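You operate a simulated robot arm through the tools that you are given. There is no shell and no other tool.

You are at the controls of a simulated two-armed robot. One attempt, no reset.

JOB
Put the black socket labelled "S4" from the top of bench eight on the clear end of the rub bench. Put the spacer on the top of the green table away on the top of the granite plate. Pull the closet door two open. Any order will do.

The check looks at the end state, three seconds after you hand in, the way a careful person would. Anything else that was tipped, shoved, dropped, spilled or broken makes it a failure.

ROBOT AND FRAMES
Two 7-joint arms with two-finger parallel grippers on one trunk, on a base that moves. Base frame: it is fixed to the floor where the robot stands at the start and does not move with it; the origin is under the middle of the robot, x ahead of it, y to its left, z up. Units: m, rad, N and s.
The left shoulder is at the start at [0.06, 0.147, 0.543], the right one opposite. With the tool pointing down near the work surface each hand reaches from about 0.1 to 0.62 m from the robot's upright axis, wherever it stands, measured 20 degrees to its own side. Places, roughly: black socket [-3.5, -0.5, 0.75]; clear end of the rub bench [-2.1, -0.4, 0.8]; closet door two [1.4, 1.6, 1]; spacer [0.75, -2.25, 0.75]; top of the granite plate [-0.9, 1.6, 0.9]. Payload 3.43 kg a hand.
Tool frame (each hand has its own): the origin (TCP) lies between the finger pads and is the grasp point; the fingertips stand 0.03 m ahead of it; z points along the fingers, y is the line along which they close. Largest opening 0.094 m; finger width 0.028, thickness 0.01; the body of the gripper, 0.05 by 0.096 m, starts 0.055 m behind the TCP.
Orientation is that of the tool frame in the base frame, as a unit quaternion [x, y, z, w]. With the fingers straight down and closing along the base's y, the tool's x points along the base's -x, its y along +y and its z along -z.

CONTROLS
- The arms move only by the tool arm_command. It takes "left_increments", "right_increments" or both (then of equal length, played together; a hand with none holds still); each is one flat list of numbers, 7 for each row, row after row: the finger opening in m, from 0 to 0.094, then the shift along the tool's x, y, z in m, then the turn, a rotation vector about the tool's x, y, z in rad. In form: [fingers, x, y, z, ax, ay, az, fingers, x, y, z, ax, ay, az, ...]. A call has 1 to 20 rows; each row shifts and turns the commanded pose from where the row before left it, along the tool's axes as they then stand. A row lasts 0.2 s, in which the tool goes at most 0.05 m and 0.15 rad; a call with a longer step from one row to the next is refused whole, and so is a gripper value outside its range. A pose out of reach is approached as far as the arm can. The call stops where the force on the tool passes 40 N (or 10 N more than at its start, if that is more) or the arm is blocked; 0.2 s more then pass. Each finger travels about 0.072 m/s and halts on what it meets, pressing with about 39 N; the grip force reading is that of the motor and also rises with nothing between the fingers. The clock runs only during rows and for 0.2 s after the last one: add rows that do not move to give the fingers time. The reply holds the time, the measured pose of the TCP, the force on the tool along the base axes, the opening and the grip force, in the units named above and with some noise, with the torque about the TCP (base axes, N m) and any sound that the robot's microphone picked up, and new pictures: "show" is both (left out), scene, wrist or none (wrist: the cameras of the hands that moved).
- Cameras (640 x 400 px; columns grow to the right, rows downward): "scene" is now at [0.0466, 0.022, 1.1901]; the picture's right is [0.14, -0.99, 0.00], its down [-0.41, -0.06, -0.91] and it looks along [0.90, 0.12, -0.41] (base axes); focal length 248 px, centre (320, 200). "left" rides on the left gripper at [0.076, -0.014, -0.103] in its tool frame; the picture's right is [0.18, 0.98, 0.00], its down [-0.75, 0.14, -0.64] and it looks along [-0.63, 0.12, 0.77] (tool axes); focal length 243 px, centre (320, 200). "right" rides on the right gripper at [0.076, 0.014, -0.102] in its tool frame; the picture's right is [-0.18, 0.98, 0.00], its down [-0.75, -0.14, -0.64] and it looks along [-0.63, -0.12, 0.77] (tool axes); focal length 243 px, centre (320, 200). There is no depth. A picture from a camera that has moved, and an enlarged one, comes with that camera's place and axes in the base frame and with its lens. The place of the scene camera against the robot may be out by one fixed shift of up to 0.025 m in any direction.
- move_column(by): slides the trunk up (or, below 0, down) by that many m; the arms and the scene camera ride with it, the base frame stays. It gives what a move gives, with no picture.
- drive_base(legs): drives the robot by 1 to 6 legs, each [ahead, left, turn to the left] in m, m and rad, along the robot's own axes; the way and the turn of a leg run together, so that a leg with both is an arc; at most 1.5 m and 3.142 rad a leg. The arms and the cameras ride along, it lands a little off, and it stops where it bumps. It gives what a move gives, and a new picture of the scene camera.
- turn_head(pan, tilt): turns the head with the scene camera to pan (to the left, within 1.501 rad either way) and tilt (down, from -0.506 to 1.204), counted from straight ahead of the robot. It gives what a move gives, and a new picture of the scene camera.
- enlarge(camera, box): a new picture of the part [left, top, right, bottom] of that camera's present view, enlarged. It takes no simulated time.
- finish_job(): hands the job in; it is judged then, once.

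Places have to be worked out from the pictures, the camera data and where the tool is seen. Open the grippers and draw the arms clear of the work before you hand the job in, unless the task says otherwise.

The tools are called by a JSON object that holds its "fn" and its "kwargs". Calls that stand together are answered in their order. arm_command: Moves the arms, as the interface text tells. Its arguments: {"type":"object","properties":{"left_increments":{"type":"array","items":{"type":"number"}},"right_increments":{"type":"array","items":{"type":"number"}},"show":{"type":"string","enum":["both","scene","wrist","none"]}},"required":[]} The other tools are called the same way: move_column (by) moves the trunk up or down; drive_base (legs) drives the base; turn_head (pan, tilt) turns the head that bears the scene camera; enlarge (camera, box) takes an enlarged picture of a part of a camera's view; finish_job () hands the job in.

At the start:

```text
t: 0.0
left_tcp_pos: [0.2744, 0.146, 0.9793]
left_orientation: [0.0, 1.0, 0.0, 0.0]
left_contact_force: [-0.4, -0.2, -0.2]
left_moment: [0.05, -0.02, 0.0]
left_gripper_width: 0.0942
left_grip_force: 0.1
right_tcp_pos: [0.2962, -0.0962, 0.9788]
right_orientation: [0.0, 1.0, 0.0, 0.001]
right_contact_force: [0.4, -0.4, 0.4]
right_moment: [0.01, 0.0, 0.0]
right_gripper_width: 0.094
right_grip_force: 0.1
trunk travel left (down, up): [-0.25, 0.0]
robot x, y, heading: [-0.0009, 0.0018, 0.004]
head pan, tilt (commanded): [0.136, 0.424]
```

scene: 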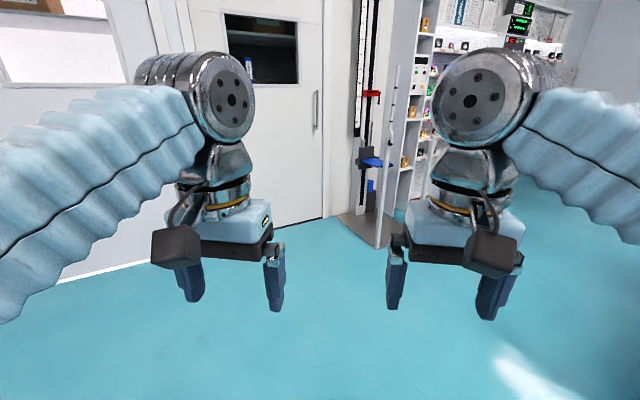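
right: 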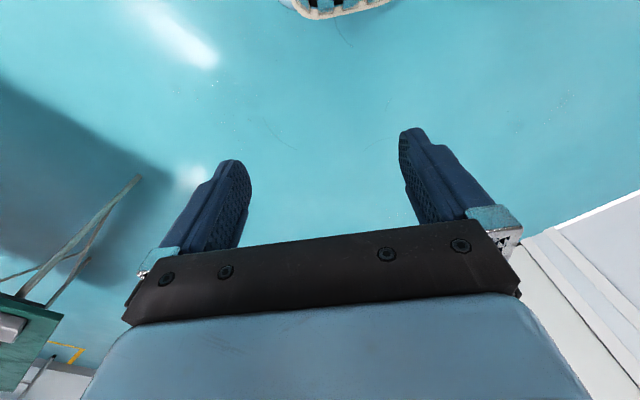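
left: 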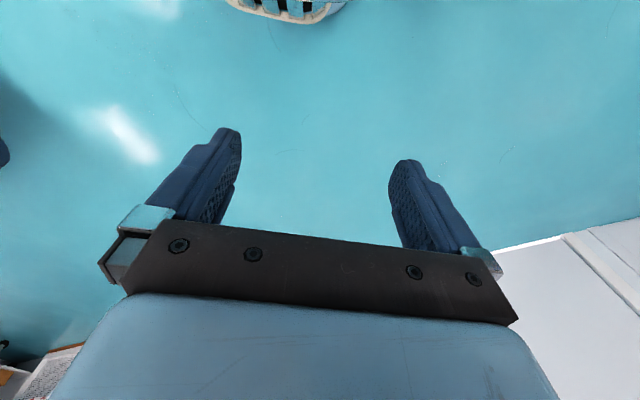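

I begin by looking around; the head is turned to the left first to view the closet door and granite plate.

{"fn": "turn_head", "kwargs": {"pan": 0.85, "tilt": 0.3}}

{"fn": "turn_head", "kwargs": {"pan": 1.5, "tilt": 0.3}}

{"fn": "turn_head", "kwargs": {"pan": -0.8, "tilt": 0.3}}

{"fn": "turn_head", "kwargs": {"pan": -1.5, "tilt": 0.3}}

```text
t: 1.1
left_tcp_pos: [0.2753, 0.145, 0.9794]
left_orientation: [0.0, 1.0, 0.0, 0.0]
left_contact_force: [-0.7, 0.0, -0.5]
left_moment: [-0.02, 0.01, 0.03]
left_gripper_width: 0.0939
left_grip_force: 0.0
right_tcp_pos: [0.2966, -0.0948, 0.9803]
right_orientation: [0.0, 1.0, 0.001, 0.0]
right_contact_force: [0.7, 0.7, 0.5]
right_moment: [0.06, 0.01, -0.02]
right_gripper_width: 0.0942
right_grip_force: 0.1
trunk travel left (down, up): [-0.25, 0.0]
robot x, y, heading: [-0.0034, -0.0014, 0.003]
head pan, tilt (commanded): [0.85, 0.3]
camera scene: at [0.0168, 0.0796, 1.2016], right [0.75, -0.66, 0.0], down [-0.2, -0.22, -0.96], along [0.63, 0.72, -0.3], focal length 248 px, centre (320, 200)
```

scene: 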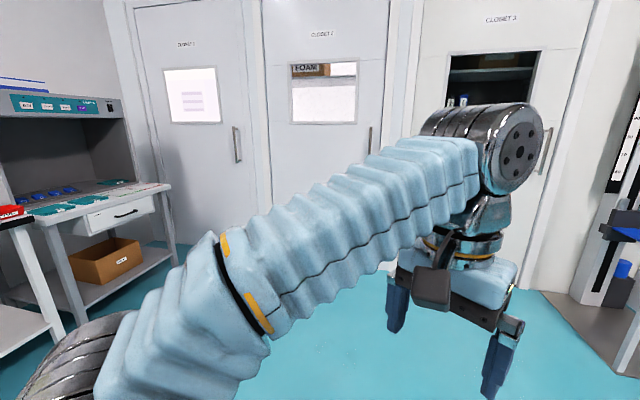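

```text
t: 2.1
left_tcp_pos: [0.2746, 0.1459, 0.9787]
left_orientation: [0.0, 1.0, 0.0, 0.0]
left_contact_force: [-0.2, 0.4, 0.0]
left_moment: [-0.01, -0.02, -0.01]
left_gripper_width: 0.0939
left_grip_force: 0.0
right_tcp_pos: [0.2975, -0.0968, 0.9794]
right_orientation: [0.0, 1.0, 0.0, 0.0]
right_contact_force: [-0.4, -0.5, -0.2]
right_moment: [0.0, 0.0, 0.02]
right_gripper_width: 0.0939
right_grip_force: 0.1
trunk travel left (down, up): [-0.25, 0.0]
robot x, y, heading: [0.0009, -0.0011, 0.0]
head pan, tilt (commanded): [1.499, 0.3]
camera scene: at [-0.0382, 0.1026, 1.2016], right [1.0, -0.07, 0.0], down [-0.02, -0.29, -0.96], along [0.07, 0.95, -0.3], focal length 248 px, centre (320, 200)
```

scene: 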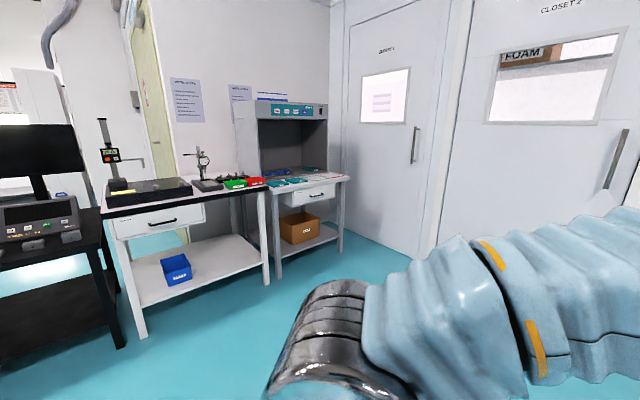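

```text
t: 4.2
left_tcp_pos: [0.2747, 0.1467, 0.98]
left_orientation: [0.0, 1.0, 0.0, -0.001]
left_contact_force: [-0.8, 0.5, -0.4]
left_moment: [0.02, 0.01, 0.0]
left_gripper_width: 0.0941
left_grip_force: 0.1
right_tcp_pos: [0.2968, -0.0961, 0.9804]
right_orientation: [0.0, 1.0, 0.0, 0.0]
right_contact_force: [0.2, -0.5, -0.1]
right_moment: [0.02, -0.02, 0.05]
right_gripper_width: 0.0942
right_grip_force: 0.1
trunk travel left (down, up): [-0.25, 0.0]
robot x, y, heading: [-0.0011, -0.0002, -0.001]
head pan, tilt (commanded): [-0.799, 0.3]
camera scene: at [0.0202, -0.0574, 1.2016], right [-0.72, -0.7, 0.0], down [-0.21, 0.21, -0.96], along [0.67, -0.68, -0.3], focal length 248 px, centre (320, 200)
```

scene: 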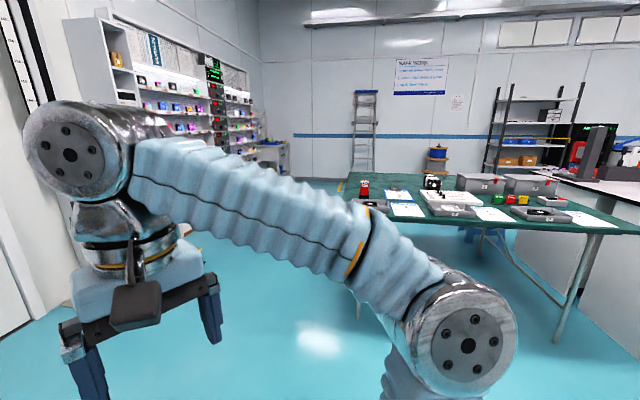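

```text
t: 5.3
left_tcp_pos: [0.2746, 0.1459, 0.979]
left_orientation: [0.0, 1.0, 0.0, 0.0]
left_contact_force: [0.3, 0.1, -0.1]
left_moment: [0.03, 0.02, 0.02]
left_gripper_width: 0.0942
left_grip_force: 0.1
right_tcp_pos: [0.2973, -0.0954, 0.9782]
right_orientation: [0.0, 1.0, 0.0, 0.0]
right_contact_force: [-0.9, 0.4, 0.2]
right_moment: [0.03, 0.0, -0.03]
right_gripper_width: 0.094
right_grip_force: 0.0
trunk travel left (down, up): [-0.25, 0.0]
robot x, y, heading: [-0.0006, -0.0001, -0.002]
head pan, tilt (commanded): [-1.499, 0.3]
camera scene: at [-0.0382, -0.0836, 1.2016], right [-1.0, -0.07, 0.0], down [-0.02, 0.29, -0.96], along [0.07, -0.95, -0.3], focal length 248 px, centre (320, 200)
```

scene: 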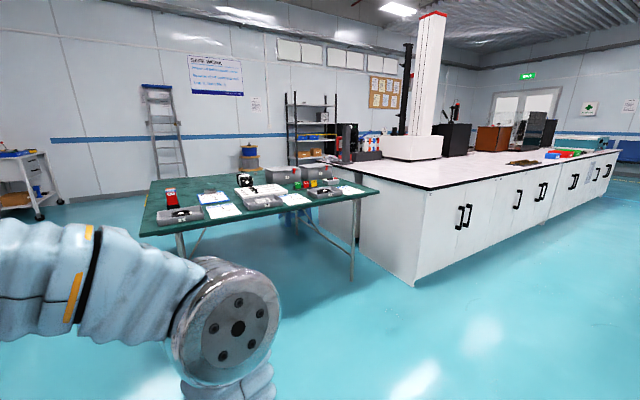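

The green table lies to the right with many items; the granite plate is on the bench to the left. I enlarge the view of the green table to find the spacer.

{"fn": "enlarge", "kwargs": {"camera": "scene", "box": [130, 150, 390, 270]}}

{"fn": "enlarge", "kwargs": {"camera": "scene", "box": [380, 60, 640, 280]}}

```text
2.46 times, centred on (260, 210) of scene
camera zoom: at [-0.0382, -0.0836, 1.2016], right [-1.0, -0.07, 0.0], down [-0.02, 0.29, -0.96], along [0.07, -0.95, -0.3], focal length 611 px, centre (468, 175)
```

zoom: 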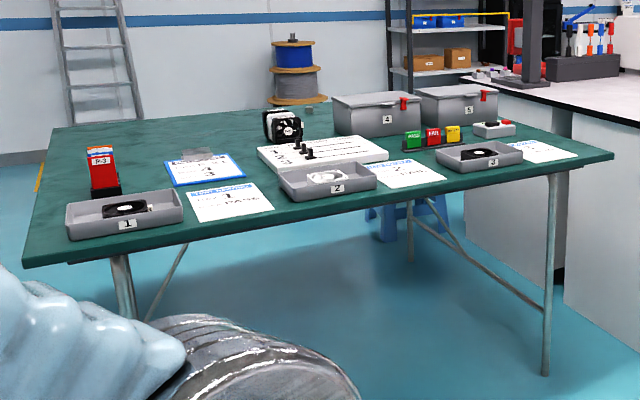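

```text
1.82 times, centred on (510, 170) of scene
camera zoom: at [-0.0382, -0.0836, 1.2016], right [-1.0, -0.07, 0.0], down [-0.02, 0.29, -0.96], along [0.07, -0.95, -0.3], focal length 451 px, centre (-26, 254)
```

zoom: 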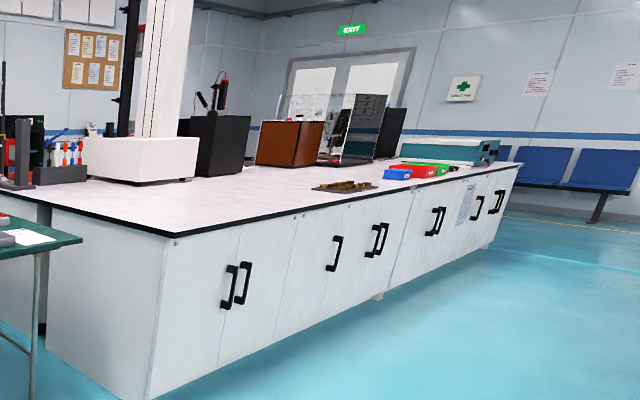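

The table is set at an angle and the spacer seems to be nearer its far side. I look further between for routes and obstacles.

{"fn": "turn_head", "kwargs": {"pan": -0.35, "tilt": 0.2}}

{"fn": "turn_head", "kwargs": {"pan": -1.1, "tilt": 0.35}}

{"fn": "enlarge", "kwargs": {"camera": "scene", "box": [220, 120, 480, 280]}}

```text
t: 6.7
left_tcp_pos: [0.2753, 0.1471, 0.98]
left_orientation: [0.0, 1.0, 0.0, 0.001]
left_contact_force: [-0.7, 0.0, -0.3]
left_moment: [-0.04, 0.04, -0.04]
left_gripper_width: 0.0939
left_grip_force: 0.0
right_tcp_pos: [0.2965, -0.0958, 0.9809]
right_orientation: [0.0, 1.0, 0.0, 0.0]
right_contact_force: [0.0, 0.0, -0.4]
right_moment: [0.02, -0.01, 0.0]
right_gripper_width: 0.0942
right_grip_force: 0.3
trunk travel left (down, up): [-0.25, 0.0]
robot x, y, heading: [0.0011, 0.0042, 0.004]
head pan, tilt (commanded): [-0.351, 0.201]
camera scene: at [0.0426, -0.0226, 1.2109], right [-0.34, -0.94, 0.0], down [-0.19, 0.07, -0.98], along [0.92, -0.34, -0.2], focal length 248 px, centre (320, 200)
```

scene: 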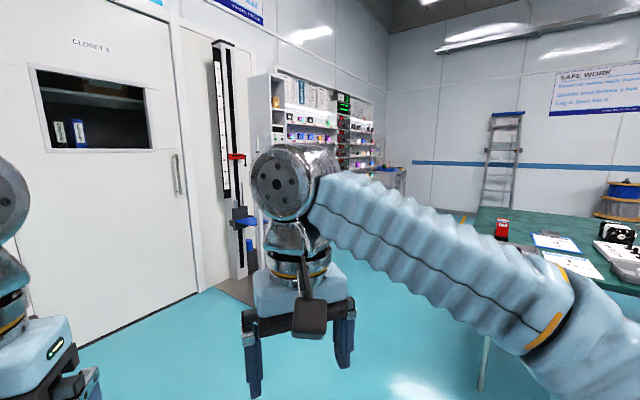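

```text
t: 7.8
left_tcp_pos: [0.2749, 0.1467, 0.9796]
left_orientation: [-0.001, 1.0, 0.0, 0.0]
left_contact_force: [-0.7, 0.4, -0.4]
left_moment: [-0.01, -0.01, 0.01]
left_gripper_width: 0.094
left_grip_force: 0.1
right_tcp_pos: [0.2965, -0.0962, 0.9798]
right_orientation: [0.0, 1.0, -0.001, 0.0]
right_contact_force: [0.8, 0.5, 0.3]
right_moment: [0.03, 0.01, 0.02]
right_gripper_width: 0.094
right_grip_force: 0.0
trunk travel left (down, up): [-0.25, 0.0]
robot x, y, heading: [-0.0025, -0.001, 0.005]
head pan, tilt (commanded): [-1.1, 0.351]
camera scene: at [-0.0026, -0.0734, 1.1969], right [-0.89, -0.45, 0.0], down [-0.16, 0.31, -0.94], along [0.43, -0.84, -0.34], focal length 248 px, centre (320, 200)
```

scene: 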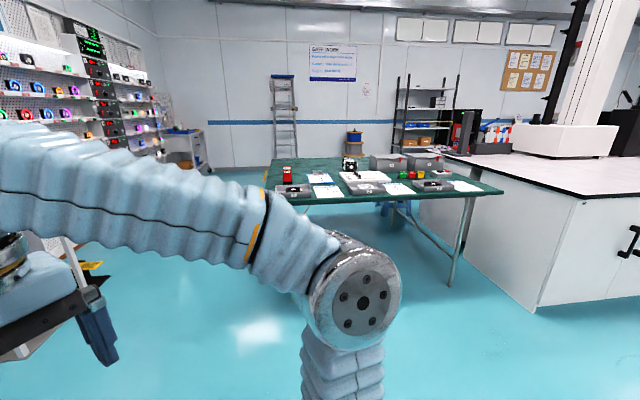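

```text
2.46 times, centred on (350, 200) of scene
camera zoom: at [-0.0026, -0.0734, 1.1969], right [-0.89, -0.45, 0.0], down [-0.16, 0.31, -0.94], along [0.43, -0.84, -0.34], focal length 611 px, centre (246, 200)
```

zoom: 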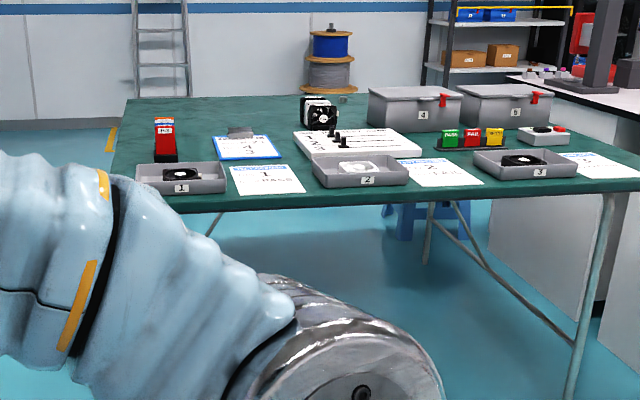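

A small dark thing stands near the table's far edge at about (0.76, -2.4), which is likely the spacer. I drive to the table's left front corner area, then look along its left side.

{"fn": "drive_base", "kwargs": {"legs": [[0, 0, -0.46], [1.2, 0, 0], [0, 0, -0.5]]}}

{"fn": "turn_head", "kwargs": {"pan": 0.0, "tilt": 0.45}}

{"fn": "turn_head", "kwargs": {"pan": -0.7, "tilt": 0.45}}

```text
t: 16.6
left_tcp_pos: [1.3487, -0.68, 0.9796]
left_orientation: [0.47, 0.883, -0.001, 0.0]
left_contact_force: [0.0, 0.1, -0.8]
left_moment: [0.02, 0.0, -0.01]
left_gripper_width: 0.0941
left_grip_force: 0.1
right_tcp_pos: [1.1599, -0.8334, 0.9798]
right_orientation: [0.47, 0.883, -0.001, 0.0]
right_contact_force: [-0.3, 0.6, -0.2]
right_moment: [0.0, -0.01, -0.01]
right_gripper_width: 0.0939
right_grip_force: 0.1
trunk travel left (down, up): [-0.25, 0.0]
robot x, y, heading: [1.0718, -0.5339, -0.975]
head pan, tilt (commanded): [-1.1, 0.351]
camera scene: at [0.9968, -0.5804, 1.1969], right [-0.87, 0.48, 0.0], down [0.17, 0.3, -0.94], along [-0.45, -0.82, -0.34], focal length 248 px, centre (320, 200)
```

scene: 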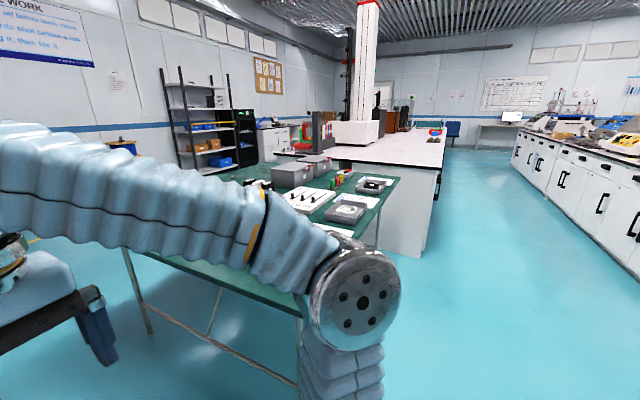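

```text
t: 17.9
left_tcp_pos: [1.35, -0.6793, 0.9795]
left_orientation: [0.47, 0.883, 0.0, 0.0]
left_contact_force: [0.2, 0.2, -0.7]
left_moment: [0.03, -0.04, 0.02]
left_gripper_width: 0.0939
left_grip_force: 0.0
right_tcp_pos: [1.1597, -0.8336, 0.9801]
right_orientation: [0.469, 0.883, 0.0, 0.0]
right_contact_force: [0.0, -0.2, 0.6]
right_moment: [0.04, 0.02, -0.01]
right_gripper_width: 0.094
right_grip_force: 0.1
trunk travel left (down, up): [-0.25, 0.0]
robot x, y, heading: [1.0744, -0.5381, -0.977]
head pan, tilt (commanded): [0.0, 0.45]
camera scene: at [1.0932, -0.5751, 1.1876], right [-0.83, -0.56, 0.0], down [-0.24, 0.36, -0.9], along [0.5, -0.75, -0.44], focal length 248 px, centre (320, 200)
```

scene: 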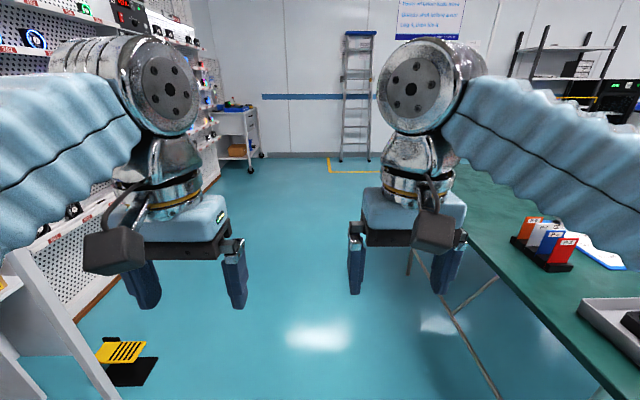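

```text
t: 19.0
left_tcp_pos: [1.3494, -0.6792, 0.9794]
left_orientation: [0.469, 0.883, 0.0, 0.0]
left_contact_force: [0.0, -0.3, 1.1]
left_moment: [0.01, -0.03, 0.0]
left_gripper_width: 0.0938
left_grip_force: 0.0
right_tcp_pos: [1.1598, -0.8336, 0.9799]
right_orientation: [0.47, 0.883, -0.001, 0.0]
right_contact_force: [0.2, -0.6, 0.1]
right_moment: [0.0, 0.03, 0.0]
right_gripper_width: 0.0938
right_grip_force: 0.0
trunk travel left (down, up): [-0.25, 0.0]
robot x, y, heading: [1.0749, -0.5323, -0.977]
head pan, tilt (commanded): [-0.7, 0.45]
camera scene: at [1.0322, -0.5903, 1.1876], right [-0.99, 0.1, 0.0], down [0.05, 0.43, -0.9], along [-0.09, -0.9, -0.44], focal length 248 px, centre (320, 200)
```

scene: 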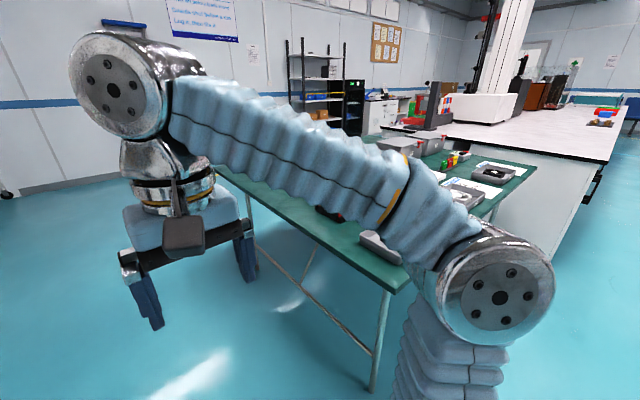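

There is a wide aisle between the table and the shelf. I shift left a bit, then drive along the table's left side and look at its far side.

{"fn": "drive_base", "kwargs": {"legs": [[0, 0.3, 0], [1.45, 0, 0.02]]}}

{"fn": "turn_head", "kwargs": {"pan": -1.4, "tilt": 0.4}}

```text
t: 27.8
left_tcp_pos: [2.4123, -1.6896, 0.9803]
left_orientation: [0.463, 0.886, 0.0, 0.001]
left_contact_force: [-0.4, 0.5, -0.6]
left_moment: [0.0, 0.02, 0.01]
left_gripper_width: 0.094
left_grip_force: 0.0
right_tcp_pos: [2.2251, -1.8457, 0.9798]
right_orientation: [0.463, 0.886, 0.0, 0.0]
right_contact_force: [0.2, -0.4, 0.7]
right_moment: [-0.01, 0.03, 0.0]
right_gripper_width: 0.094
right_grip_force: 0.1
trunk travel left (down, up): [-0.25, 0.0]
robot x, y, heading: [2.1342, -1.5498, -0.966]
head pan, tilt (commanded): [-0.7, 0.45]
camera scene: at [2.0942, -1.6051, 1.1876], right [-1.0, 0.09, 0.0], down [0.04, 0.43, -0.9], along [-0.08, -0.9, -0.44], focal length 248 px, centre (320, 200)
```

scene: 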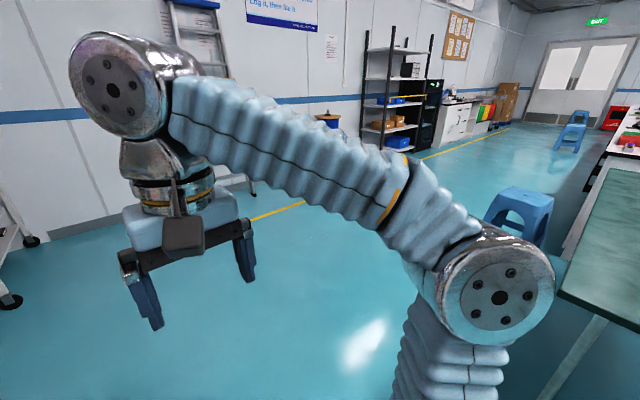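

```text
t: 28.9
left_tcp_pos: [2.4126, -1.6897, 0.9805]
left_orientation: [0.463, 0.886, 0.0, -0.001]
left_contact_force: [0.1, 0.2, 0.5]
left_moment: [-0.02, -0.01, 0.0]
left_gripper_width: 0.0939
left_grip_force: 0.0
right_tcp_pos: [2.2253, -1.8465, 0.9795]
right_orientation: [0.463, 0.886, -0.001, 0.0]
right_contact_force: [-0.2, 0.2, 0.3]
right_moment: [-0.02, 0.01, 0.0]
right_gripper_width: 0.0941
right_grip_force: 0.0
trunk travel left (down, up): [-0.25, 0.0]
robot x, y, heading: [2.1306, -1.5459, -0.96]
head pan, tilt (commanded): [-1.4, 0.4]
camera scene: at [2.0368, -1.5787, 1.1923], right [-0.7, 0.71, 0.0], down [0.28, 0.27, -0.92], along [-0.66, -0.65, -0.39], focal length 248 px, centre (320, 200)
```

scene: 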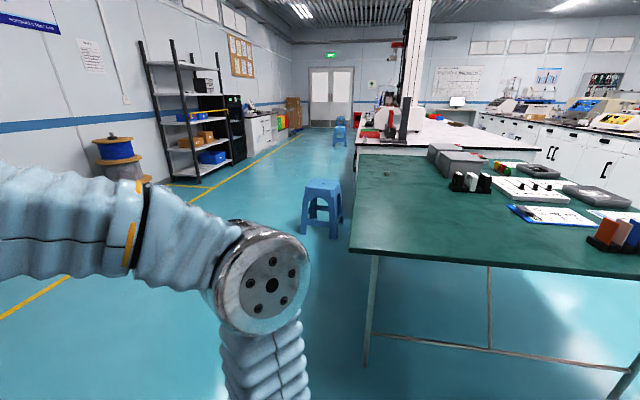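

I now see the far side: a blue stool stands next to the table, and a small dark ring lies near the far edge. I enlarge it.

{"fn": "enlarge", "kwargs": {"camera": "scene", "box": [330, 130, 490, 230]}}

{"fn": "enlarge", "kwargs": {"camera": "scene", "box": [280, 80, 600, 280]}}

```text
4.00 times, centred on (410, 180) of scene
camera zoom: at [2.0368, -1.5787, 1.1923], right [-0.7, 0.71, 0.0], down [0.28, 0.27, -0.92], along [-0.66, -0.65, -0.39], focal length 993 px, centre (-40, 280)
```

zoom: 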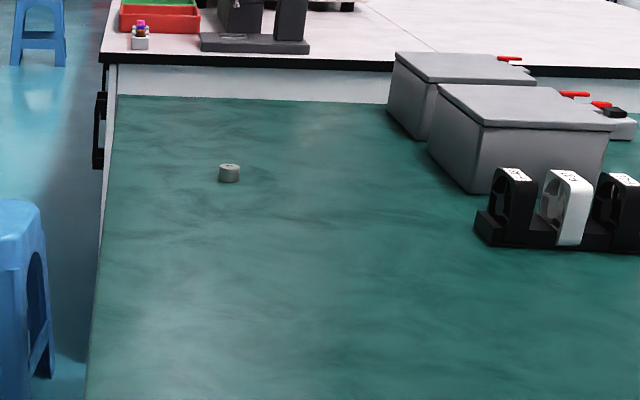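

```text
2.00 times, centred on (440, 180) of scene
camera zoom: at [2.0368, -1.5787, 1.1923], right [-0.7, 0.71, 0.0], down [0.28, 0.27, -0.92], along [-0.66, -0.65, -0.39], focal length 496 px, centre (80, 240)
```

zoom: 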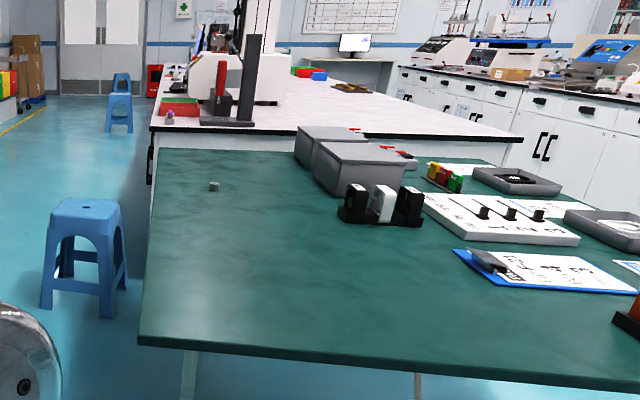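

The spacer (small grey cylinder) is at about (0.70, -2.34), some 0.17 m from the far edge; the stool is farther along that side. I drive past the corner, turn round to face the table and strafe left to stand in front of the spacer for the left hand.

{"fn": "drive_base", "kwargs": {"legs": [[0.55, 0, 0], [0, 0, -1.57], [0, 0, -1.57], [0, 1.3, 0]]}}

{"fn": "turn_head", "kwargs": {"pan": 0.35, "tilt": 0.8}}

```text
t: 45.7
left_tcp_pos: [1.1126, -2.6512, 0.9795]
left_orientation: [0.896, -0.445, 0.0, 0.0]
left_contact_force: [-0.3, 0.6, 0.2]
left_moment: [0.0, -0.03, 0.01]
left_gripper_width: 0.094
left_grip_force: 0.0
right_tcp_pos: [1.2921, -2.487, 0.9797]
right_orientation: [0.895, -0.446, 0.0, 0.0]
right_contact_force: [0.3, 1.1, 0.4]
right_moment: [0.01, -0.01, -0.01]
right_gripper_width: 0.0941
right_grip_force: 0.1
trunk travel left (down, up): [-0.25, 0.0]
robot x, y, heading: [1.3948, -2.7799, 2.218]
head pan, tilt (commanded): [-1.4, 0.4]
camera scene: at [1.4618, -2.728, 1.1923], right [0.73, -0.68, 0.0], down [-0.27, -0.28, -0.92], along [0.63, 0.67, -0.39], focal length 248 px, centre (320, 200)
```

scene: 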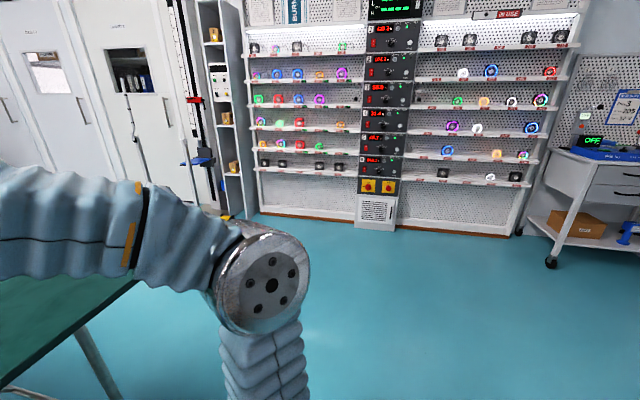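

```text
t: 47.5
left_tcp_pos: [1.1118, -2.651, 0.9802]
left_orientation: [0.896, -0.445, 0.0, 0.0]
left_contact_force: [-0.8, 0.0, -0.1]
left_moment: [-0.02, 0.0, -0.01]
left_gripper_width: 0.0942
left_grip_force: 0.1
right_tcp_pos: [1.2927, -2.4872, 0.9794]
right_orientation: [0.895, -0.445, -0.001, 0.0]
right_contact_force: [-0.8, -0.2, -0.2]
right_moment: [0.01, 0.0, 0.06]
right_gripper_width: 0.094
right_grip_force: 0.0
trunk travel left (down, up): [-0.25, 0.0]
robot x, y, heading: [1.3931, -2.7785, 2.223]
head pan, tilt (commanded): [0.351, 0.799]
camera scene: at [1.3307, -2.7521, 1.1572], right [0.54, 0.84, 0.0], down [0.6, -0.39, -0.7], along [-0.59, 0.38, -0.72], focal length 248 px, centre (320, 200)
```

scene: 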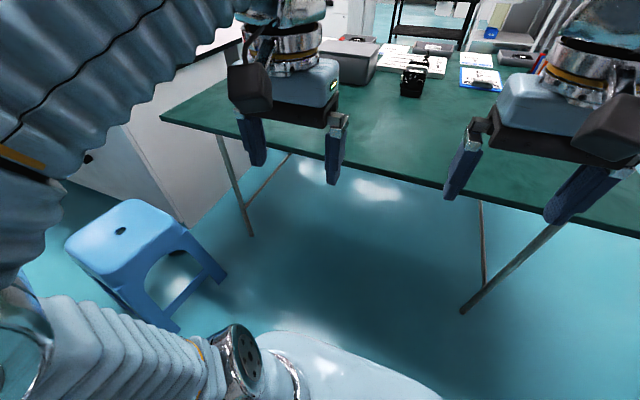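

I stand at (1.39, -2.78) facing the table; the stool is 0.7 m to my left. I move ahead 0.28 m so the spacer comes within reach of the left hand.

{"fn": "drive_base", "kwargs": {"legs": [[0.28, 0.03, 0]]}}

{"fn": "turn_head", "kwargs": {"pan": 0.2, "tilt": 1.0}}

```text
t: 49.5
left_tcp_pos: [0.9177, -2.4443, 0.9795]
left_orientation: [0.896, -0.444, 0.0, 0.0]
left_contact_force: [0.2, 0.5, -0.5]
left_moment: [0.01, -0.01, 0.0]
left_gripper_width: 0.0936
left_grip_force: 0.1
right_tcp_pos: [1.0974, -2.2802, 0.9802]
right_orientation: [0.896, -0.443, 0.0, 0.0]
right_contact_force: [-0.8, 0.0, -0.1]
right_moment: [0.03, -0.03, -0.02]
right_gripper_width: 0.0941
right_grip_force: 0.2
trunk travel left (down, up): [-0.25, 0.0]
robot x, y, heading: [1.2045, -2.5718, 2.22]
head pan, tilt (commanded): [0.351, 0.799]
camera scene: at [1.1359, -2.5458, 1.1572], right [0.54, 0.84, 0.0], down [0.6, -0.39, -0.7], along [-0.59, 0.38, -0.72], focal length 248 px, centre (320, 200)
```

scene: 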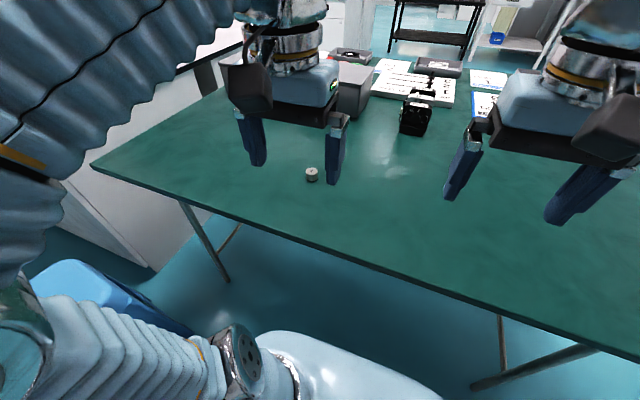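

```text
t: 50.2
left_tcp_pos: [0.9165, -2.4438, 0.9794]
left_orientation: [0.896, -0.444, -0.001, 0.0]
left_contact_force: [-0.2, 0.0, 0.2]
left_moment: [0.0, 0.02, 0.01]
left_gripper_width: 0.0941
left_grip_force: 0.0
right_tcp_pos: [1.0967, -2.2802, 0.9803]
right_orientation: [0.896, -0.444, 0.0, 0.0]
right_contact_force: [-0.1, 0.3, -0.6]
right_moment: [-0.04, 0.01, 0.01]
right_gripper_width: 0.0941
right_grip_force: 0.0
trunk travel left (down, up): [-0.25, 0.0]
robot x, y, heading: [1.1991, -2.576, 2.217]
head pan, tilt (commanded): [0.201, 1.0]
camera scene: at [1.1513, -2.5433, 1.1421], right [0.66, 0.75, 0.0], down [0.63, -0.55, -0.54], along [-0.41, 0.36, -0.84], focal length 248 px, centre (320, 200)
```

scene: 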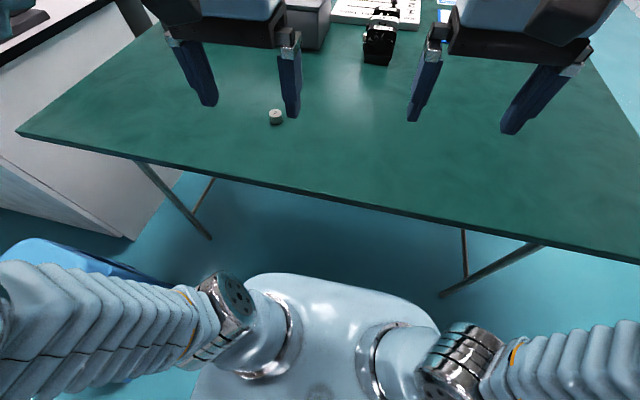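

The spacer is clearly visible at about (0.70, -2.29), 0.53 m ahead and 0.22 m left of me. I bring the left hand above it with fingers open.

{"fn": "arm_command", "kwargs": {"left_increments": [0.094, -0.0417, 0.0133, 0.0167, 0, 0, 0, 0.094, -0.0417, 0.0133, 0.0167, 0, 0, 0, 0.094, -0.0417, 0.0133, 0.0167, 0, 0, 0, 0.094, -0.0417, 0.0133, 0.0167, 0, 0, 0, 0.094, -0.0417, 0.0133, 0.0167, 0, 0, 0, 0.094, -0.0417, 0.0133, 0.0167, 0, 0, 0, 0.094, 0, 0, 0, 0, 0, 0], "show": "both"}}

```text
t: 51.8
left_tcp_pos: [0.7033, -2.2931, 0.8797]
left_orientation: [0.896, -0.444, -0.001, 0.0]
left_contact_force: [-0.3, 0.5, 0.5]
left_moment: [-0.01, -0.01, 0.0]
left_gripper_width: 0.0941
left_grip_force: 0.1
right_tcp_pos: [1.097, -2.2813, 0.9801]
right_orientation: [0.896, -0.444, 0.0, 0.001]
right_contact_force: [-1.1, -0.5, 0.3]
right_moment: [0.01, 0.0, 0.0]
right_gripper_width: 0.0936
right_grip_force: 0.1
trunk travel left (down, up): [-0.25, 0.0]
robot x, y, heading: [1.197, -2.5744, 2.222]
head pan, tilt (commanded): [0.201, 1.0]
camera scene: at [1.1511, -2.543, 1.1421], right [0.66, 0.75, 0.0], down [0.63, -0.55, -0.54], along [-0.41, 0.36, -0.84], focal length 248 px, centre (320, 200)
camera left: at [0.7619, -2.3453, 0.9815], right [-0.67, -0.74, 0.0], down [-0.57, 0.51, 0.64], along [-0.48, 0.43, -0.77], focal length 243 px, centre (320, 200)
```

scene: 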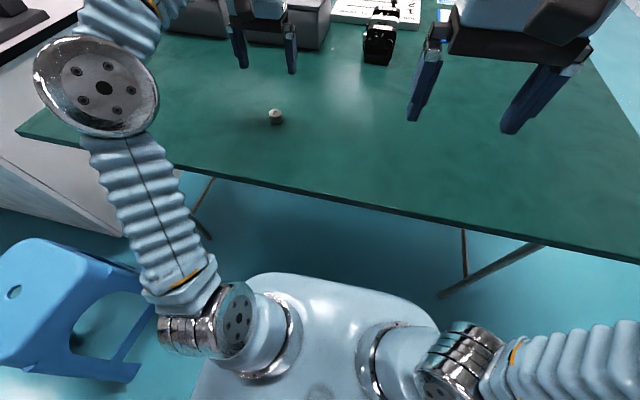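
left: 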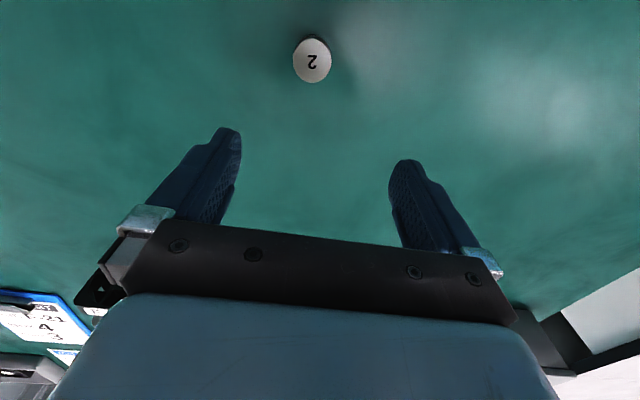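

The wrist camera shows the spacer (marked "2") about 0.035 m back toward me and 0.013 m right of the TCP. I correct and go down a little for a second look.

{"fn": "arm_command", "kwargs": {"left_increments": [0.094, 0.035, -0.0126, 0, 0, 0, 0, 0.094, 0, 0, 0.03, 0, 0, 0, 0.094, 0, 0, 0, 0, 0, 0], "show": "wrist"}}

{"fn": "enlarge", "kwargs": {"camera": "left", "box": [220, 60, 420, 185]}}

```text
t: 52.6
left_tcp_pos: [0.734, -2.3124, 0.8484]
left_orientation: [0.896, -0.444, -0.001, 0.0]
left_contact_force: [-0.5, -0.5, -0.6]
left_moment: [0.0, 0.03, 0.02]
left_gripper_width: 0.0942
left_grip_force: 0.1
right_tcp_pos: [1.0964, -2.2814, 0.9794]
right_orientation: [0.896, -0.444, 0.0, 0.0]
right_contact_force: [0.3, -0.4, -0.2]
right_moment: [0.01, -0.04, 0.02]
right_gripper_width: 0.0942
right_grip_force: 0.1
trunk travel left (down, up): [-0.25, 0.0]
robot x, y, heading: [1.2041, -2.5764, 2.22]
head pan, tilt (commanded): [0.201, 1.0]
camera left: at [0.7929, -2.3655, 0.952], right [-0.67, -0.74, 0.0], down [-0.57, 0.51, 0.64], along [-0.48, 0.43, -0.77], focal length 243 px, centre (320, 200)
```

left: 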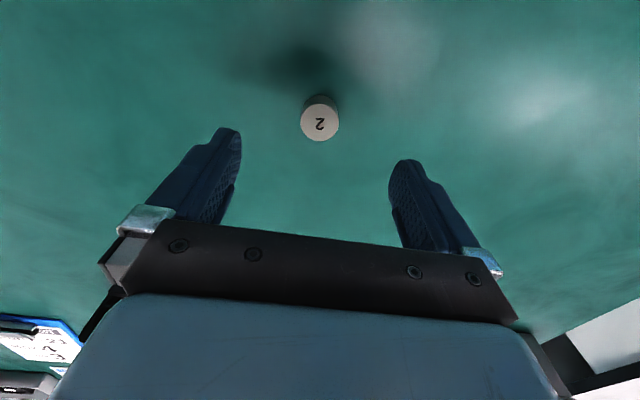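

```text
3.20 times, centred on (320, 122) of left
camera zoom: at [0.7929, -2.3655, 0.952], right [-0.67, -0.74, 0.0], down [-0.57, 0.51, 0.64], along [-0.48, 0.43, -0.77], focal length 776 px, centre (320, 448)
```

zoom: 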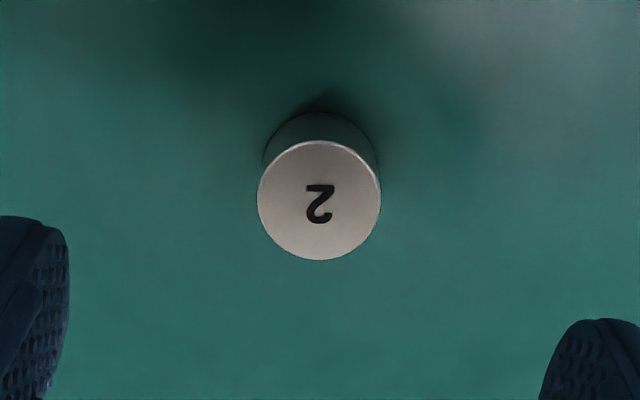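

Two views put the spacer's top at z≈0.77, diameter ≈0.029 m, nearly below the TCP. I lower to z≈0.80 with a slight x correction and look again.

{"fn": "arm_command", "kwargs": {"left_increments": [0.08, 0.003, 0, 0.024, 0, 0, 0, 0.08, 0, 0, 0.022, 0, 0, 0, 0.08, 0, 0, 0, 0, 0, 0], "show": "both"}}

{"fn": "enlarge", "kwargs": {"camera": "left", "box": [220, 90, 420, 215]}}

```text
t: 53.4
left_tcp_pos: [0.7352, -2.3154, 0.8021]
left_orientation: [0.896, -0.444, 0.0, 0.0]
left_contact_force: [-0.1, -1.0, 0.3]
left_moment: [-0.01, 0.0, 0.0]
left_gripper_width: 0.0799
left_grip_force: 0.0
right_tcp_pos: [1.0972, -2.2796, 0.9796]
right_orientation: [0.896, -0.444, 0.0, 0.0]
right_contact_force: [0.2, 0.6, -0.2]
right_moment: [0.0, 0.02, -0.02]
right_gripper_width: 0.094
right_grip_force: 0.0
trunk travel left (down, up): [-0.25, 0.0]
robot x, y, heading: [1.201, -2.572, 2.222]
head pan, tilt (commanded): [0.201, 1.0]
camera scene: at [1.1512, -2.5432, 1.1421], right [0.66, 0.75, 0.0], down [0.63, -0.55, -0.54], along [-0.41, 0.36, -0.84], focal length 248 px, centre (320, 200)
camera left: at [0.7936, -2.368, 0.906], right [-0.67, -0.74, 0.0], down [-0.57, 0.51, 0.64], along [-0.48, 0.43, -0.77], focal length 243 px, centre (320, 200)
```

scene: 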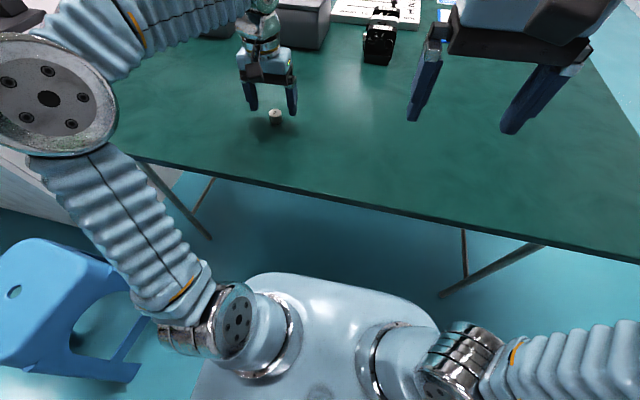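
left: 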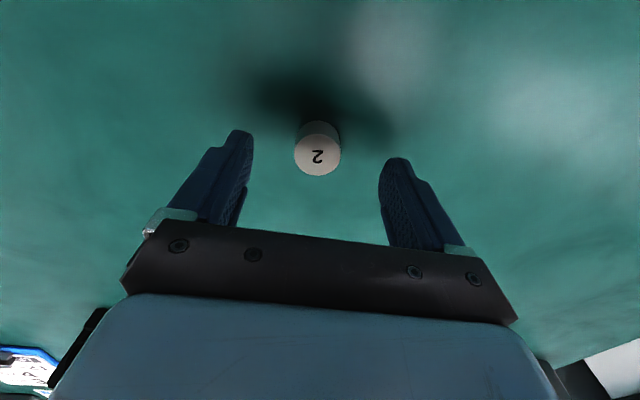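

```text
3.20 times, centred on (320, 152) of left
camera zoom: at [0.7936, -2.368, 0.906], right [-0.67, -0.74, 0.0], down [-0.57, 0.51, 0.64], along [-0.48, 0.43, -0.77], focal length 776 px, centre (320, 352)
```

zoom: 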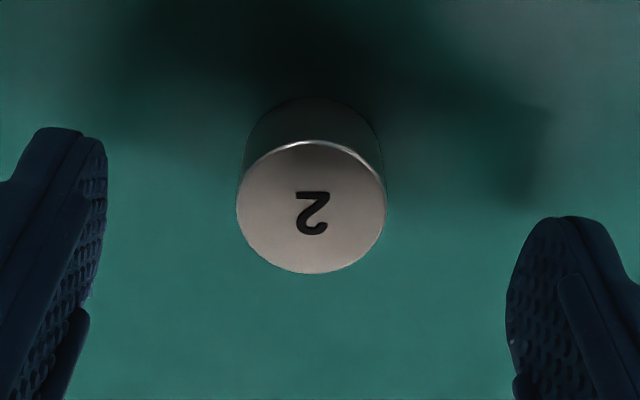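

The spacer top is now at fingertip level and centred between the fingers. I go down 15 mm more so the fingertips come beside it, then close.

{"fn": "arm_command", "kwargs": {"left_increments": [0.08, 0.001, -0.001, 0.008, 0, 0, 0, 0.08, 0, 0, 0.007, 0, 0, 0, 0.08, 0, 0, 0, 0, 0, 0], "show": "wrist"}}

{"fn": "enlarge", "kwargs": {"camera": "left", "box": [220, 90, 420, 215]}}

```text
t: 54.2
left_tcp_pos: [0.7359, -2.3164, 0.7877]
left_orientation: [0.896, -0.444, -0.001, 0.0]
left_contact_force: [-0.1, -0.8, -0.8]
left_moment: [0.03, 0.01, 0.0]
left_gripper_width: 0.0802
left_grip_force: 0.2
right_tcp_pos: [1.0974, -2.2805, 0.9793]
right_orientation: [0.896, -0.444, 0.001, 0.0]
right_contact_force: [-0.2, -1.0, -0.5]
right_moment: [0.04, -0.02, -0.01]
right_gripper_width: 0.094
right_grip_force: 0.1
trunk travel left (down, up): [-0.25, 0.0]
robot x, y, heading: [1.2016, -2.5728, 2.224]
head pan, tilt (commanded): [0.201, 1.0]
camera left: at [0.7948, -2.3685, 0.8914], right [-0.67, -0.74, 0.0], down [-0.57, 0.51, 0.64], along [-0.48, 0.43, -0.77], focal length 243 px, centre (320, 200)
```

left: 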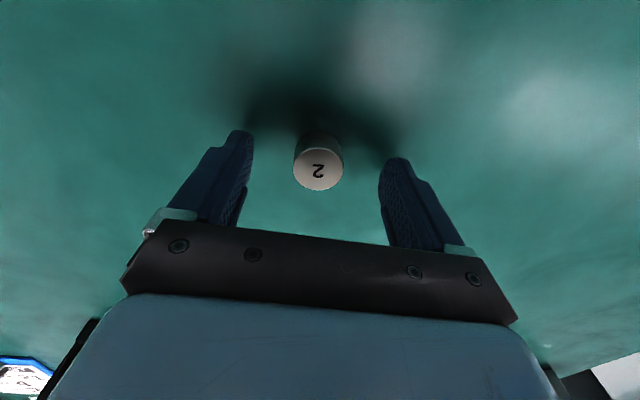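

```text
3.20 times, centred on (320, 152) of left
camera zoom: at [0.7948, -2.3685, 0.8914], right [-0.67, -0.74, 0.0], down [-0.57, 0.51, 0.64], along [-0.48, 0.43, -0.77], focal length 776 px, centre (320, 352)
```

zoom: 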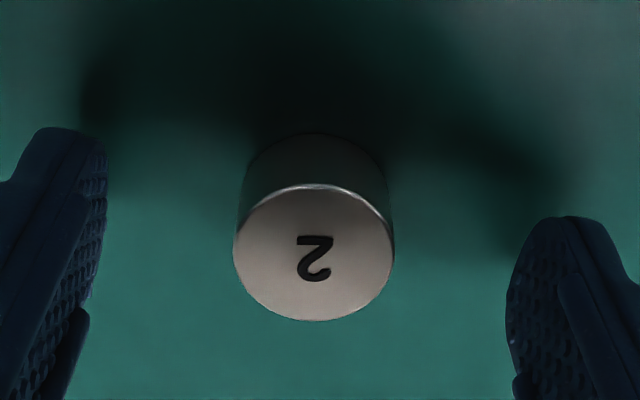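

The fingertips reach about 14 mm below the spacer top and it is centred. I lower another 3 mm and close the fingers.

{"fn": "arm_command", "kwargs": {"left_increments": [0.08, 0.001, -0.001, 0.003, 0, 0, 0, 0.06, 0, 0, 0, 0, 0, 0, 0.04, 0, 0, 0, 0, 0, 0, 0.02, 0, 0, 0, 0, 0, 0, 0.01, 0, 0, 0, 0, 0, 0, 0.01, 0, 0, 0, 0, 0, 0, 0.01, 0, 0, 0, 0, 0, 0], "show": "wrist"}}

```text
t: 55.8
left_tcp_pos: [0.7378, -2.3172, 0.7846]
left_orientation: [0.896, -0.443, 0.0, 0.0]
left_contact_force: [-0.3, 0.4, 0.2]
left_moment: [0.0, 0.03, -0.02]
left_gripper_width: 0.0285
left_grip_force: 39.7
right_tcp_pos: [1.0978, -2.2796, 0.9787]
right_orientation: [0.896, -0.443, 0.0, 0.0]
right_contact_force: [0.3, 0.9, 0.7]
right_moment: [-0.01, -0.02, -0.02]
right_gripper_width: 0.0936
right_grip_force: 0.1
trunk travel left (down, up): [-0.25, 0.0]
robot x, y, heading: [1.2033, -2.5729, 2.22]
head pan, tilt (commanded): [0.201, 1.0]
camera left: at [0.7964, -2.3685, 0.8885], right [-0.67, -0.74, 0.0], down [-0.57, 0.51, 0.64], along [-0.48, 0.43, -0.77], focal length 243 px, centre (320, 200)
```

left: 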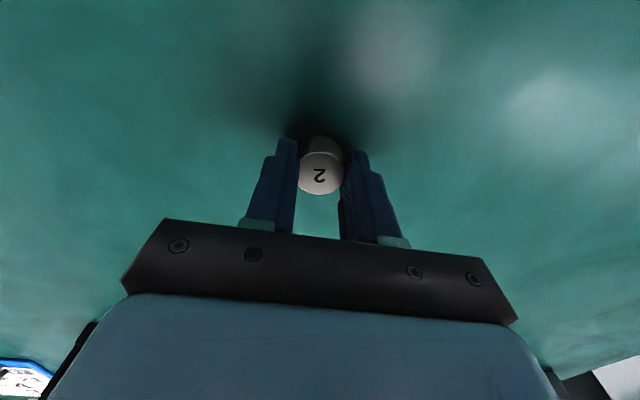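

The spacer is gripped (opening 0.0285, force 39.7). I lift it straight up and draw the hand back to the carrying pose.

{"fn": "arm_command", "kwargs": {"left_increments": [0.01, 0, 0, -0.02, 0, 0, 0, 0.01, 0, 0, -0.045, 0, 0, 0, 0.01, 0, 0, -0.045, 0, 0, 0, 0.01, 0, 0, -0.045, 0, 0, 0, 0.01, 0, 0, -0.045, 0, 0, 0, 0.01, 0.042, -0.013, 0, 0, 0, 0, 0.01, 0.042, -0.013, 0, 0, 0, 0, 0.01, 0.042, -0.013, 0, 0, 0, 0, 0.01, 0.042, -0.013, 0, 0, 0, 0, 0.01, 0.042, -0.013, 0, 0, 0, 0, 0.01, 0, 0, 0, 0, 0, 0], "show": "both"}}

```text
t: 58.2
left_tcp_pos: [0.9185, -2.4443, 0.9512]
left_orientation: [0.896, -0.444, 0.0, 0.0]
left_contact_force: [-0.1, 0.4, -1.4]
left_moment: [0.02, 0.01, -0.01]
left_gripper_width: 0.0288
left_grip_force: 39.2
left hand out of reach, approached as far as the arm can: row 5
right_tcp_pos: [1.0973, -2.2804, 0.979]
right_orientation: [0.896, -0.444, 0.0, 0.0]
right_contact_force: [0.1, 0.6, 0.5]
right_moment: [-0.02, 0.03, 0.0]
right_gripper_width: 0.094
right_grip_force: 0.1
trunk travel left (down, up): [-0.25, 0.0]
robot x, y, heading: [1.2025, -2.576, 2.221]
head pan, tilt (commanded): [0.201, 1.0]
camera scene: at [1.1514, -2.5434, 1.1421], right [0.66, 0.75, 0.0], down [0.63, -0.55, -0.54], along [-0.41, 0.36, -0.84], focal length 248 px, centre (320, 200)
camera left: at [0.977, -2.4958, 1.0544], right [-0.67, -0.74, 0.0], down [-0.57, 0.51, 0.64], along [-0.48, 0.43, -0.77], focal length 243 px, centre (320, 200)
```

scene: 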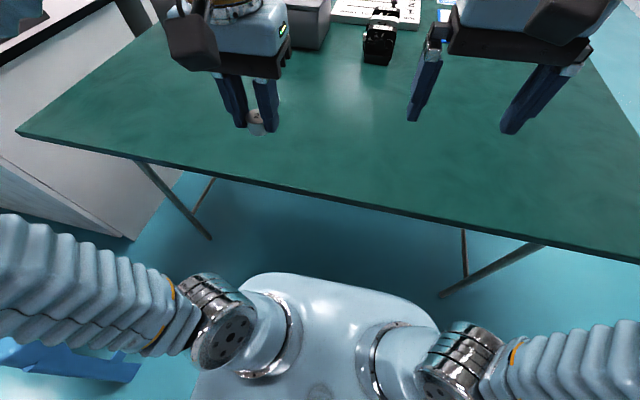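
left: 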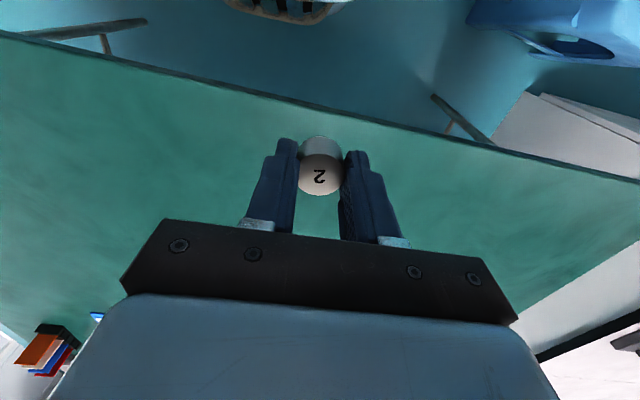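

The spacer is held securely. I back away from the table, strafe right past its corner, then drive up the aisle facing the granite bench.

{"fn": "drive_base", "kwargs": {"legs": [[-0.28, 0, 0], [0, -1.4, 0], [1.2, 0, -0.02], [0.8, 0, 0]]}}

{"fn": "turn_head", "kwargs": {"pan": 0.25, "tilt": 0.25}}

```text
t: 76.2
left_tcp_pos: [1.0599, -0.2074, 0.9511]
left_orientation: [0.886, -0.464, 0.0, 0.0]
left_contact_force: [0.4, -0.1, -0.6]
left_moment: [0.01, 0.01, -0.01]
left_gripper_width: 0.0285
left_grip_force: 38.8
right_tcp_pos: [1.2459, -0.0537, 0.9794]
right_orientation: [0.886, -0.464, -0.001, 0.0]
right_contact_force: [0.7, 0.6, 0.1]
right_moment: [-0.02, -0.03, -0.03]
right_gripper_width: 0.0939
right_grip_force: 0.0
trunk travel left (down, up): [-0.25, 0.0]
robot x, y, heading: [1.3411, -0.3488, 2.176]
head pan, tilt (commanded): [0.201, 1.0]
camera scene: at [1.2887, -0.3194, 1.1421], right [0.69, 0.72, 0.0], down [0.61, -0.58, -0.54], along [-0.39, 0.37, -0.84], focal length 248 px, centre (320, 200)
```

scene: 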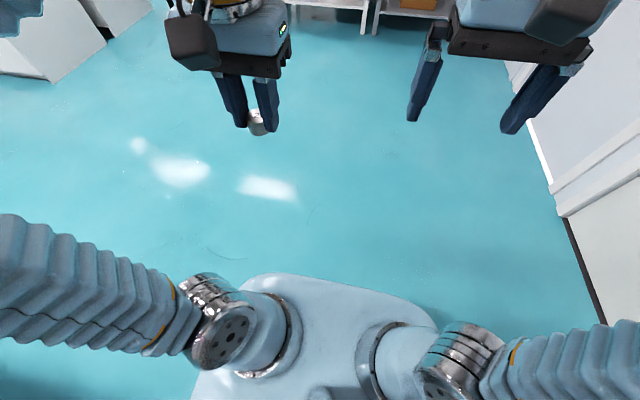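

```text
t: 77.3
left_tcp_pos: [1.0613, -0.2079, 0.9516]
left_orientation: [0.886, -0.464, 0.0, 0.0]
left_contact_force: [0.4, -0.3, -1.2]
left_moment: [0.01, 0.02, 0.04]
left_gripper_width: 0.0285
left_grip_force: 39.1
right_tcp_pos: [1.2469, -0.0552, 0.9793]
right_orientation: [0.886, -0.463, -0.001, 0.001]
right_contact_force: [-0.2, -0.2, -1.0]
right_moment: [0.0, -0.02, 0.04]
right_gripper_width: 0.094
right_grip_force: 0.0
trunk travel left (down, up): [-0.25, 0.0]
robot x, y, heading: [1.3389, -0.3498, 2.183]
head pan, tilt (commanded): [0.25, 0.25]
camera scene: at [1.2685, -0.3063, 1.2062], right [0.66, 0.76, 0.0], down [0.19, -0.16, -0.97], along [-0.73, 0.63, -0.25], focal length 248 px, centre (320, 200)
```

scene: 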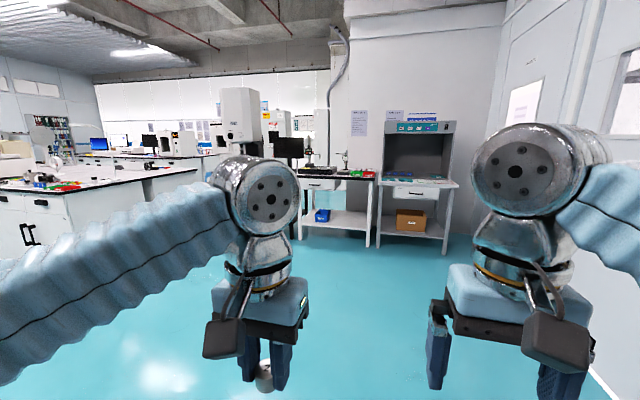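

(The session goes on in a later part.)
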